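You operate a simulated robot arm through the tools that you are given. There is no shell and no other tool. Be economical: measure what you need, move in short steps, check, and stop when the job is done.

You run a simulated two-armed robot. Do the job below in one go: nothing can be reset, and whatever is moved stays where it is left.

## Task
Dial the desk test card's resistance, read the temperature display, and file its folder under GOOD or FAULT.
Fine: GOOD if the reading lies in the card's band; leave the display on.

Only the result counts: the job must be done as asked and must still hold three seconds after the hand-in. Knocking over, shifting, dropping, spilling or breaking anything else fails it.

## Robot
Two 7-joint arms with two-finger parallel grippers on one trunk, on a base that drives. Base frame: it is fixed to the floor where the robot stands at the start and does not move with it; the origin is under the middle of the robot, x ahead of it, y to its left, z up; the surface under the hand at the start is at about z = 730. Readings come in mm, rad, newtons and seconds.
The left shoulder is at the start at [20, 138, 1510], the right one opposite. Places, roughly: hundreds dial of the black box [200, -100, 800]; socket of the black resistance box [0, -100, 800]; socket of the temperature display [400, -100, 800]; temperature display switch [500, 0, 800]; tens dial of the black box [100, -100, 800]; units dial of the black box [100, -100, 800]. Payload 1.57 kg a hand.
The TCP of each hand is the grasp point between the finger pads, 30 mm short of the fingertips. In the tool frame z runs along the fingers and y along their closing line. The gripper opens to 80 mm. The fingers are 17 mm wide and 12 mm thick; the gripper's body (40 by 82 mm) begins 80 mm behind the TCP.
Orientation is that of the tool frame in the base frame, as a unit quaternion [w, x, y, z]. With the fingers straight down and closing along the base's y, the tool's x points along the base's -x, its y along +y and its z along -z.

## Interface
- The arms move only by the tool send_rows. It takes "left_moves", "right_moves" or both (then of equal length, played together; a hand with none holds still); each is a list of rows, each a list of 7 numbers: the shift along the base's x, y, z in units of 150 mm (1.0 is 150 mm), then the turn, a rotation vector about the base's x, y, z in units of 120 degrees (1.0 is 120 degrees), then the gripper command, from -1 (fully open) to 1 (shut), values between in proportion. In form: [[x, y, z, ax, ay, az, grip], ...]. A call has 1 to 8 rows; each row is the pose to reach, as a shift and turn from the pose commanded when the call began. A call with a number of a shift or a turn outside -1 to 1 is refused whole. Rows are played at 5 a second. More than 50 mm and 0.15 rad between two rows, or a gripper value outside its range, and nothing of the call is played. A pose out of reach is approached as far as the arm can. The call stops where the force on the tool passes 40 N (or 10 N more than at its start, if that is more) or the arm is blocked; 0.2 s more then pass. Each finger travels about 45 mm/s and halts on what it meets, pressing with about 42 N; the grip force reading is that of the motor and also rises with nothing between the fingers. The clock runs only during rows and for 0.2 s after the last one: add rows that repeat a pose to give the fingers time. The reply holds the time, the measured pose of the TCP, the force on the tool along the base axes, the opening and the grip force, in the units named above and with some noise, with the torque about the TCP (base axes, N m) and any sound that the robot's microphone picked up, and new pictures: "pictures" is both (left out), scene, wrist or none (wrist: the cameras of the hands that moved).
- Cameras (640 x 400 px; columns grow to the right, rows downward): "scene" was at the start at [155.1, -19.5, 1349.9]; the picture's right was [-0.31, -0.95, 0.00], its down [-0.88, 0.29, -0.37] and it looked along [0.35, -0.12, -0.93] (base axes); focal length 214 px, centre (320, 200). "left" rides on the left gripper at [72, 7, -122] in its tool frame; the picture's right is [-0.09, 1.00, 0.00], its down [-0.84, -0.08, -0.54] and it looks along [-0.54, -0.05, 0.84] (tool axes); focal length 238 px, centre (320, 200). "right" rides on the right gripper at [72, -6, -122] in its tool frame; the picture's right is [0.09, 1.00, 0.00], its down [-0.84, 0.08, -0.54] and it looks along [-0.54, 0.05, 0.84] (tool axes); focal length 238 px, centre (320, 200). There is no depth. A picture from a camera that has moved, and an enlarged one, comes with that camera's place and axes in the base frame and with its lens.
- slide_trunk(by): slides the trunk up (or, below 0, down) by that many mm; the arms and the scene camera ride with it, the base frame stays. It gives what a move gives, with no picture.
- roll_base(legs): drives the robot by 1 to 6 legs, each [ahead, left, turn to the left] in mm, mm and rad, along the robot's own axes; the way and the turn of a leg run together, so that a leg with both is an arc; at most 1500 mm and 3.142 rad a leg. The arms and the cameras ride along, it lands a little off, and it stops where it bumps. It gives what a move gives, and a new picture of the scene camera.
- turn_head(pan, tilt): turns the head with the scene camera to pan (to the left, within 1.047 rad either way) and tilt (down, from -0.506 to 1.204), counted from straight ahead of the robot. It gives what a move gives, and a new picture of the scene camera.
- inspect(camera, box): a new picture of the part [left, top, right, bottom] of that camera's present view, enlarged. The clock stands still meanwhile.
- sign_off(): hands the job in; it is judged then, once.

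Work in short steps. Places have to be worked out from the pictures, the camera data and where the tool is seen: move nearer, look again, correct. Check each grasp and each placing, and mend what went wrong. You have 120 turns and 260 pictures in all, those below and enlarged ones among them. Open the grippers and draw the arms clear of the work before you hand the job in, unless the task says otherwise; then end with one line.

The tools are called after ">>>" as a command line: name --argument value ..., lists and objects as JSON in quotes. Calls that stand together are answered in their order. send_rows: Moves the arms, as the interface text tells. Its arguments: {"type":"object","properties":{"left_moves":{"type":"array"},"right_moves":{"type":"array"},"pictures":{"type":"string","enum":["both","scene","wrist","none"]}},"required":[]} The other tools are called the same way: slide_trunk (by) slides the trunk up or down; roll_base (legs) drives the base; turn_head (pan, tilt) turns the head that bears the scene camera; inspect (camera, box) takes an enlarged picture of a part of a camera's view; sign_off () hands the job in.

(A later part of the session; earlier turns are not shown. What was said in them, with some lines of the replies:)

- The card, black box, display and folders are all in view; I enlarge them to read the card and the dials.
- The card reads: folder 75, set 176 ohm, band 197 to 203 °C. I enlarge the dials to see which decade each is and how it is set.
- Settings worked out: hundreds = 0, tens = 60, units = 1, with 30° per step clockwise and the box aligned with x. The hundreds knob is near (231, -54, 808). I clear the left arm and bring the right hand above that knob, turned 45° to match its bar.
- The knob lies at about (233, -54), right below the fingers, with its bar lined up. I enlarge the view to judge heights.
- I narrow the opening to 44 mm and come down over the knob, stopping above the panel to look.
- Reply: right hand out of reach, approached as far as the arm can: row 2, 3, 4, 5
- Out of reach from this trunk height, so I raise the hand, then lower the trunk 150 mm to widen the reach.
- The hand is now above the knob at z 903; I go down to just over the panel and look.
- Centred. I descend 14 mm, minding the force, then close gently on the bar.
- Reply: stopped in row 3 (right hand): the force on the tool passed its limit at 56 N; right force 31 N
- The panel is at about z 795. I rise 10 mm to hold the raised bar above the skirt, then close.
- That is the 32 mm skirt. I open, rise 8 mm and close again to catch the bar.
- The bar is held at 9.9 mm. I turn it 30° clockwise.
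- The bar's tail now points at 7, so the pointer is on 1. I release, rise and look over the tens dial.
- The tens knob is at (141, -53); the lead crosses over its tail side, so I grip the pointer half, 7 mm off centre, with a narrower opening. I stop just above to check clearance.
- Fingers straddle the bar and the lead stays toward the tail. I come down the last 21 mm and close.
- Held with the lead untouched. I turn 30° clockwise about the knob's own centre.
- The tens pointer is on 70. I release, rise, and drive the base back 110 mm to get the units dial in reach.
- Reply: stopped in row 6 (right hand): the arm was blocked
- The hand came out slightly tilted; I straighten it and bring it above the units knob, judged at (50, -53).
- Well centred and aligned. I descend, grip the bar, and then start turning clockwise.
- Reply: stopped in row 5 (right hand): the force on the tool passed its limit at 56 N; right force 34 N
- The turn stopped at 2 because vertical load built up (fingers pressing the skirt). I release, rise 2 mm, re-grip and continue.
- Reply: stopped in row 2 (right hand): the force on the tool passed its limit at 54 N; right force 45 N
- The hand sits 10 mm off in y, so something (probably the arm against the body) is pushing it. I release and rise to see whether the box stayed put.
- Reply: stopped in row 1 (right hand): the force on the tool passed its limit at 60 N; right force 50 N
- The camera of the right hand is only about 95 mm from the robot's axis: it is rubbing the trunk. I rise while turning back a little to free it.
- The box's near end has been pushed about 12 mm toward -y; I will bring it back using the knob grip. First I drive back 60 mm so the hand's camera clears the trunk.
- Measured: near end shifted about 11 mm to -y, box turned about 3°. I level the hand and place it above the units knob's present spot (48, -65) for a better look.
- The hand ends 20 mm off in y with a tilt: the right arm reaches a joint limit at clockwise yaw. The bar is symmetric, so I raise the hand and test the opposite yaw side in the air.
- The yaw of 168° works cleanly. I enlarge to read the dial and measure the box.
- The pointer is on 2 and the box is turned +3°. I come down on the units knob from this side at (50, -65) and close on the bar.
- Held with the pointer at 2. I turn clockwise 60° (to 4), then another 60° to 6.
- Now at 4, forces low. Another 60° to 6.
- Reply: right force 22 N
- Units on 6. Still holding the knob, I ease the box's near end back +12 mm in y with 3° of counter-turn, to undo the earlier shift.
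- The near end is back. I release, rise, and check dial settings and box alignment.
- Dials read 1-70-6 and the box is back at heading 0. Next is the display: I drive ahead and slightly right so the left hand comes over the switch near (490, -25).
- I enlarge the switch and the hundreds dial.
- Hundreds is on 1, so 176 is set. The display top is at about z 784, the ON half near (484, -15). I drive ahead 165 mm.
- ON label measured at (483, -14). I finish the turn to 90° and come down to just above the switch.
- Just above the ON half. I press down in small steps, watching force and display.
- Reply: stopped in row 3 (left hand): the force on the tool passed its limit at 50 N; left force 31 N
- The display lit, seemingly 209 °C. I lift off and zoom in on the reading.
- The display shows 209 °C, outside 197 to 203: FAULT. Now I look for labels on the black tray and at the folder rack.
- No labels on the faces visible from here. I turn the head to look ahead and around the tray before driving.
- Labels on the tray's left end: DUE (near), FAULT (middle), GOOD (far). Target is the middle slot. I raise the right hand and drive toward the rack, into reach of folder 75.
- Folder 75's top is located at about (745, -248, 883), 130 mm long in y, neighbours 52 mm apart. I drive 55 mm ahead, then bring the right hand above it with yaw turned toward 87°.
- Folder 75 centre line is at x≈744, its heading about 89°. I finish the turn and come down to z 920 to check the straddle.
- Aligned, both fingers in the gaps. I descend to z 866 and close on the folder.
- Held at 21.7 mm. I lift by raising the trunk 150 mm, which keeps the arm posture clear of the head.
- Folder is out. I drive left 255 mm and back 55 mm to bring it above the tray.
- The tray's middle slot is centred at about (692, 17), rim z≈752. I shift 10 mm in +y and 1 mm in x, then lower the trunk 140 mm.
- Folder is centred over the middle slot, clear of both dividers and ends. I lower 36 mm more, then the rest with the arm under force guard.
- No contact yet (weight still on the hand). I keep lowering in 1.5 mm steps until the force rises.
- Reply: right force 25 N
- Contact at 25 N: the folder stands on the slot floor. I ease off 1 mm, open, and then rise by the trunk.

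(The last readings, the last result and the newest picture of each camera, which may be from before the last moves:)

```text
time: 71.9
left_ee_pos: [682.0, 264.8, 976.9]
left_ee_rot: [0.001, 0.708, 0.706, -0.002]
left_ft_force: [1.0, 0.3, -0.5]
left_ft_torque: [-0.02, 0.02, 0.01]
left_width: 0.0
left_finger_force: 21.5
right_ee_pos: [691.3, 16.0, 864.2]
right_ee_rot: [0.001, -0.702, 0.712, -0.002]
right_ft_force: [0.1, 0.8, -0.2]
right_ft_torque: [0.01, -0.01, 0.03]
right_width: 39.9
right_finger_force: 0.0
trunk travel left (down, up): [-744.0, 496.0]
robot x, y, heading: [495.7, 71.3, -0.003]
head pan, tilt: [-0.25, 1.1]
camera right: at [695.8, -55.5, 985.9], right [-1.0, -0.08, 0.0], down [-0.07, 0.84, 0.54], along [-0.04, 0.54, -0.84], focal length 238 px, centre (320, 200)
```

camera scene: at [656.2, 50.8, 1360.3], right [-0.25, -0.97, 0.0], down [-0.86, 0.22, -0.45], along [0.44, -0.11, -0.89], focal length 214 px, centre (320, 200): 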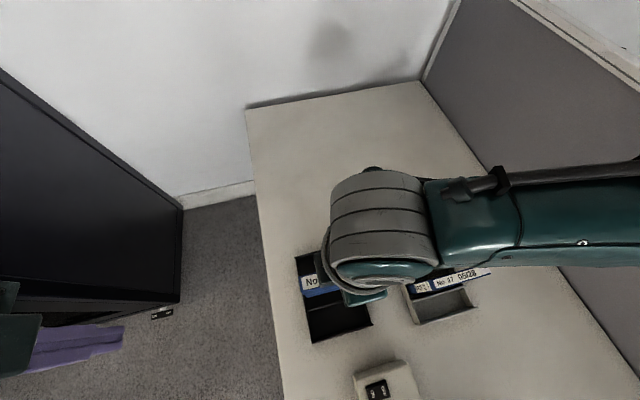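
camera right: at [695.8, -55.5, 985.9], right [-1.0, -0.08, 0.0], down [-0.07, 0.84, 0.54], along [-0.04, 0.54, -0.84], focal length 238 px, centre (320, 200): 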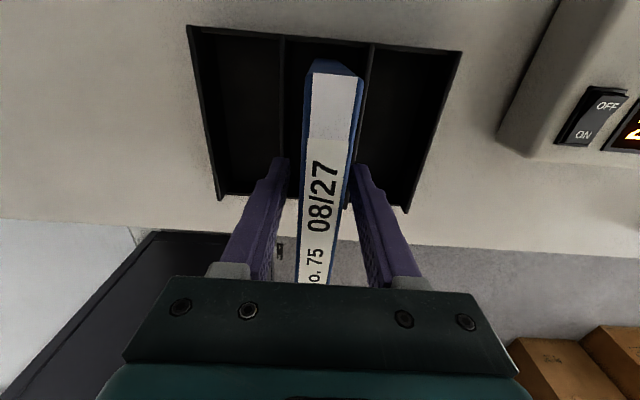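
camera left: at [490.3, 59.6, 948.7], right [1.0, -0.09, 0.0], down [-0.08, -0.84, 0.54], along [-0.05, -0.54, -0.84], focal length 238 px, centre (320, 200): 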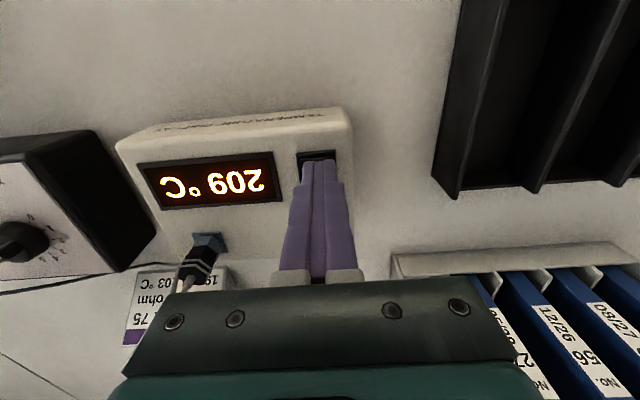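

The folder stands by itself, fingers clear on both sides. I raise the trunk 150 mm and drive back to view everything.

>>> slide_trunk --by 150

>>> inspect --camera "right" --box '[160, 0, 480, 200]'

>>> roll_base --legs '[[-230, 0, 0]]'

>>> turn_head --pan -0.25 --tilt 0.9

```text
time: 73.6
left_ee_pos: [682.8, 265.3, 1127.0]
left_ee_rot: [0.002, 0.709, 0.706, -0.001]
left_ft_force: [-0.1, -0.2, 0.1]
left_ft_torque: [0.01, 0.03, 0.02]
left_width: 0.4
left_finger_force: 21.3
right_ee_pos: [690.0, 17.0, 1012.0]
right_ee_rot: [0.0, -0.702, 0.712, -0.002]
right_ft_force: [0.0, 0.0, -1.0]
right_ft_torque: [-0.02, -0.03, 0.01]
right_width: 40.0
right_finger_force: 0.1
trunk travel left (down, up): [-894.0, 346.0]
robot x, y, heading: [493.9, 71.7, -0.004]
head pan, tilt: [-0.25, 1.1]
```

```text
2.00 times, centred on (320, 100) of right
camera zoom: at [695.7, -55.5, 1135.8], right [-1.0, -0.08, 0.0], down [-0.07, 0.84, 0.54], along [-0.04, 0.54, -0.84], focal length 477 px, centre (320, 400)
```

zoom: 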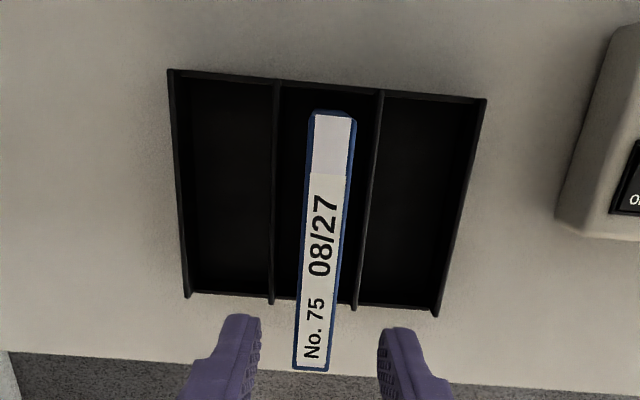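

```text
time: 75.3
left_ee_pos: [451.3, 266.0, 1127.0]
left_ee_rot: [0.002, 0.706, 0.708, -0.001]
left_ft_force: [0.4, 0.2, 0.1]
left_ft_torque: [-0.01, 0.02, -0.03]
left_width: 0.0
left_finger_force: 21.5
right_ee_pos: [461.4, 17.3, 1014.1]
right_ee_rot: [0.0, -0.705, 0.709, -0.002]
right_ft_force: [0.6, 0.6, -0.4]
right_ft_torque: [0.0, -0.02, -0.01]
right_width: 40.2
right_finger_force: 0.1
trunk travel left (down, up): [-894.0, 346.0]
robot x, y, heading: [262.8, 68.4, 0.006]
head pan, tilt: [-0.25, 1.1]
camera scene: at [427.1, 51.8, 1364.3], right [-0.24, -0.97, 0.0], down [-0.86, 0.22, -0.45], along [0.44, -0.11, -0.89], focal length 214 px, centre (320, 200)
```

scene: 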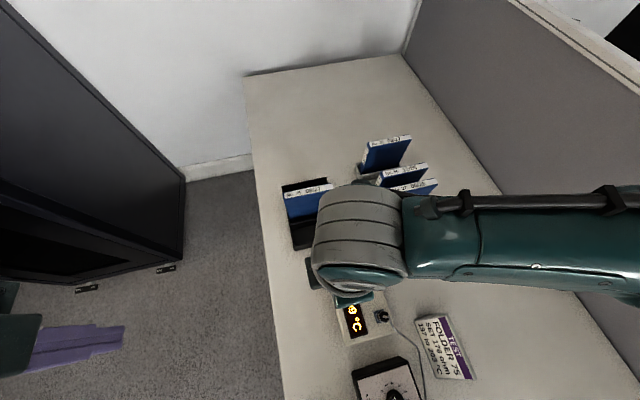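

```text
time: 76.1
left_ee_pos: [451.8, 266.9, 1126.8]
left_ee_rot: [0.002, 0.706, 0.708, -0.001]
left_ft_force: [0.0, 0.0, 0.5]
left_ft_torque: [-0.01, -0.02, 0.0]
left_width: 0.0
left_finger_force: 21.1
right_ee_pos: [462.1, 17.5, 1013.1]
right_ee_rot: [0.0, -0.704, 0.71, -0.001]
right_ft_force: [-0.1, -0.2, -0.3]
right_ft_torque: [0.0, -0.03, 0.0]
right_width: 40.0
right_finger_force: 0.1
trunk travel left (down, up): [-894.0, 346.0]
robot x, y, heading: [260.9, 67.8, 0.003]
head pan, tilt: [-0.25, 0.901]
camera scene: at [439.0, 48.8, 1378.1], right [-0.24, -0.97, 0.0], down [-0.76, 0.19, -0.62], along [0.6, -0.15, -0.78], focal length 214 px, centre (320, 200)
```

scene: 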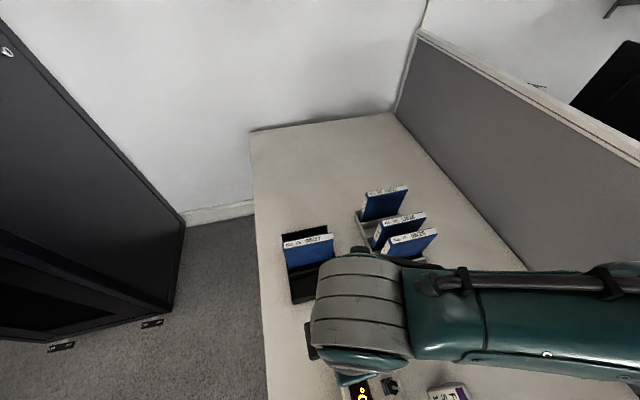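

Folder 75 stands in the FAULT slot. I drive back 330 mm to re-check the dials with the wrist camera, and open both grippers.

>>> roll_base --legs '[[-330, 60, 0]]'

>>> send_rows --right_moves '[[0, 0, 0, 0, 0, 0, -1], [0, 0, 0, 0, 0, 0, -1], [0, 0, 0, 0, 0, 0, -1], [0, 0, 0, 0, 0, 0, -1], [0, 0, 0, 0, 0, 0, -1]]' --left_moves '[[0, 0, 0, 0, 0, 0, -1], [0, 0, 0, 0, 0, 0, -1], [0, 0, 0, 0, 0, 0, -1], [0, 0, 0, 0, 0, 0, -1], [0, 0, 0, 0, 0, 0, -1]]' --pictures "wrist"

>>> inspect --camera "right" --box '[200, 0, 520, 200]'

```text
time: 78.3
left_ee_pos: [119.8, 324.2, 1127.5]
left_ee_rot: [0.002, 0.705, 0.709, 0.0]
left_ft_force: [0.3, 0.0, -0.6]
left_ft_torque: [-0.02, 0.03, 0.01]
left_width: 0.0
left_finger_force: 21.3
right_ee_pos: [130.9, 75.1, 1014.3]
right_ee_rot: [0.0, -0.704, 0.71, -0.002]
right_ft_force: [0.6, -0.6, -0.6]
right_ft_torque: [-0.01, 0.0, -0.03]
right_width: 39.8
right_finger_force: 0.0
trunk travel left (down, up): [-894.0, 346.0]
robot x, y, heading: [-70.6, 128.5, 0.006]
head pan, tilt: [-0.25, 0.901]
camera scene: at [107.4, 106.8, 1378.1], right [-0.24, -0.97, 0.0], down [-0.76, 0.19, -0.62], along [0.6, -0.15, -0.78], focal length 214 px, centre (320, 200)
```

scene: 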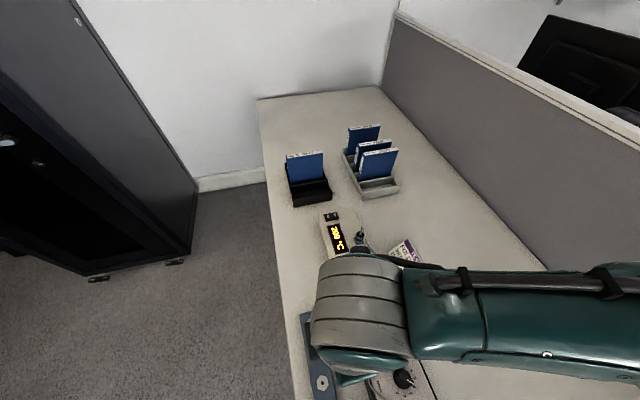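

```text
time: 79.5
left_ee_pos: [120.2, 323.9, 1126.2]
left_ee_rot: [0.002, 0.706, 0.709, -0.001]
left_ft_force: [0.2, 0.9, -0.5]
left_ft_torque: [0.0, -0.02, -0.02]
left_width: 79.8
left_finger_force: 0.0
right_ee_pos: [131.1, 76.2, 1013.7]
right_ee_rot: [0.0, -0.705, 0.71, -0.002]
right_ft_force: [0.4, 0.1, 0.0]
right_ft_torque: [-0.01, 0.04, 0.01]
right_width: 79.8
right_finger_force: 0.0
trunk travel left (down, up): [-894.0, 346.0]
robot x, y, heading: [-67.6, 127.6, 0.001]
head pan, tilt: [-0.25, 0.901]
camera right: at [135.9, 3.8, 1136.0], right [-1.0, -0.09, 0.0], down [-0.07, 0.84, 0.54], along [-0.04, 0.54, -0.84], focal length 238 px, centre (320, 200)
camera left: at [127.1, 396.5, 1249.4], right [1.0, -0.09, 0.0], down [-0.08, -0.84, 0.54], along [-0.05, -0.54, -0.84], focal length 238 px, centre (320, 200)
```

right: 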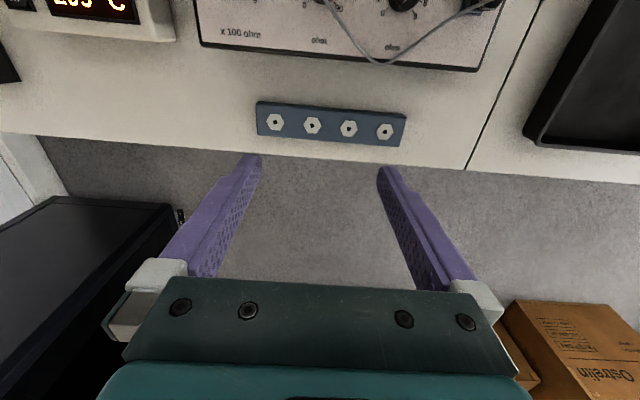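
left: 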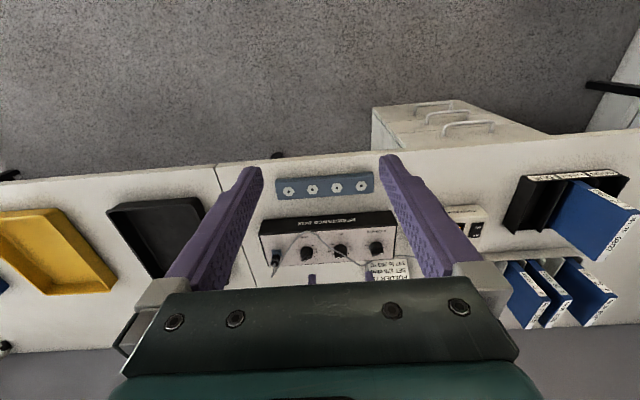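

```text
2.00 times, centred on (360, 100) of right
camera zoom: at [135.9, 3.8, 1136.0], right [-1.0, -0.09, 0.0], down [-0.07, 0.84, 0.54], along [-0.04, 0.54, -0.84], focal length 477 px, centre (240, 400)
```

zoom: 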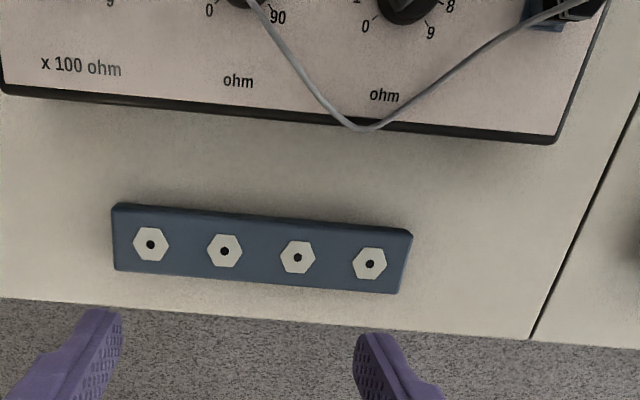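

I enlarge the left camera's view of the dials and the tray for the final check.

>>> inspect --camera "left" --box '[255, 205, 405, 285]'

>>> inspect --camera "left" --box '[480, 150, 640, 270]'

>>> inspect --camera "scene" --box '[270, 110, 410, 270]'

```text
4.27 times, centred on (330, 245) of left
camera zoom: at [127.1, 396.5, 1249.4], right [1.0, -0.09, 0.0], down [-0.08, -0.84, 0.54], along [-0.05, -0.54, -0.84], focal length 1017 px, centre (277, 8)
```

zoom: 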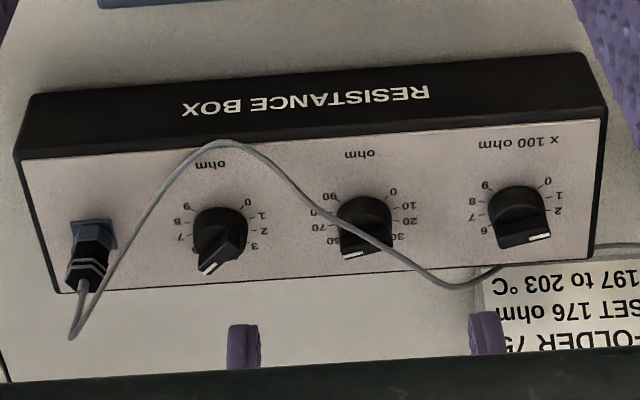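

```text
3.33 times, centred on (560, 210) of left
camera zoom: at [127.1, 396.5, 1249.4], right [1.0, -0.09, 0.0], down [-0.08, -0.84, 0.54], along [-0.05, -0.54, -0.84], focal length 794 px, centre (-480, 167)
```

zoom: 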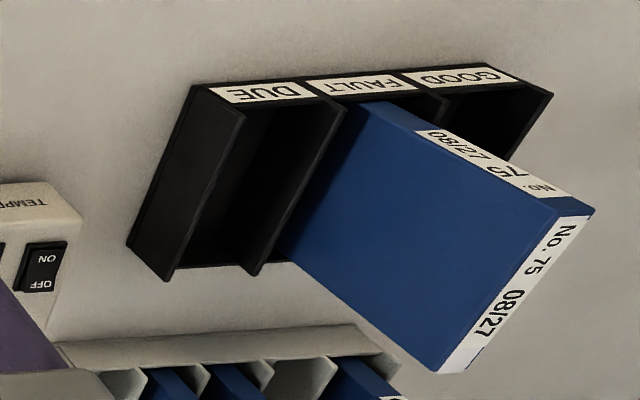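

```text
2.50 times, centred on (340, 190) of scene
camera zoom: at [107.4, 106.8, 1378.1], right [-0.24, -0.97, 0.0], down [-0.76, 0.19, -0.62], along [0.6, -0.15, -0.78], focal length 536 px, centre (270, 225)
```

zoom: 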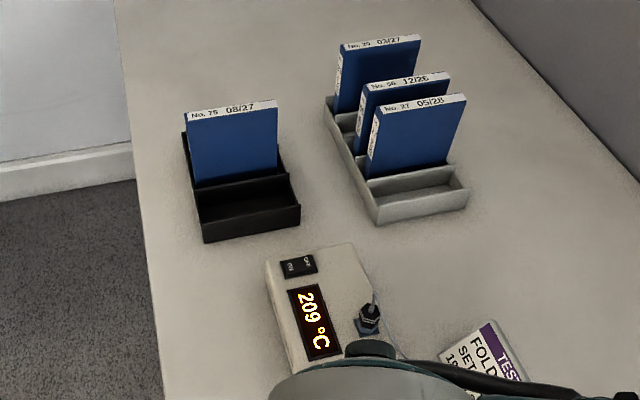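

All confirmed: dials at 1-70-6, display on at 209 °C (outside 197 to 203), folder 75 upright in the FAULT slot, grippers open and clear. I hand in.

>>> sign_off

```text
The job is handed in.
```

I set the resistance box to 176 ohm and the display read 209 °C, outside the card's 197–203 °C band, so folder 75 is filed under FAULT and the display is left on; while I was turning the units dial the box got pushed about 12 mm, and I moved it back to within what the cameras could measure.
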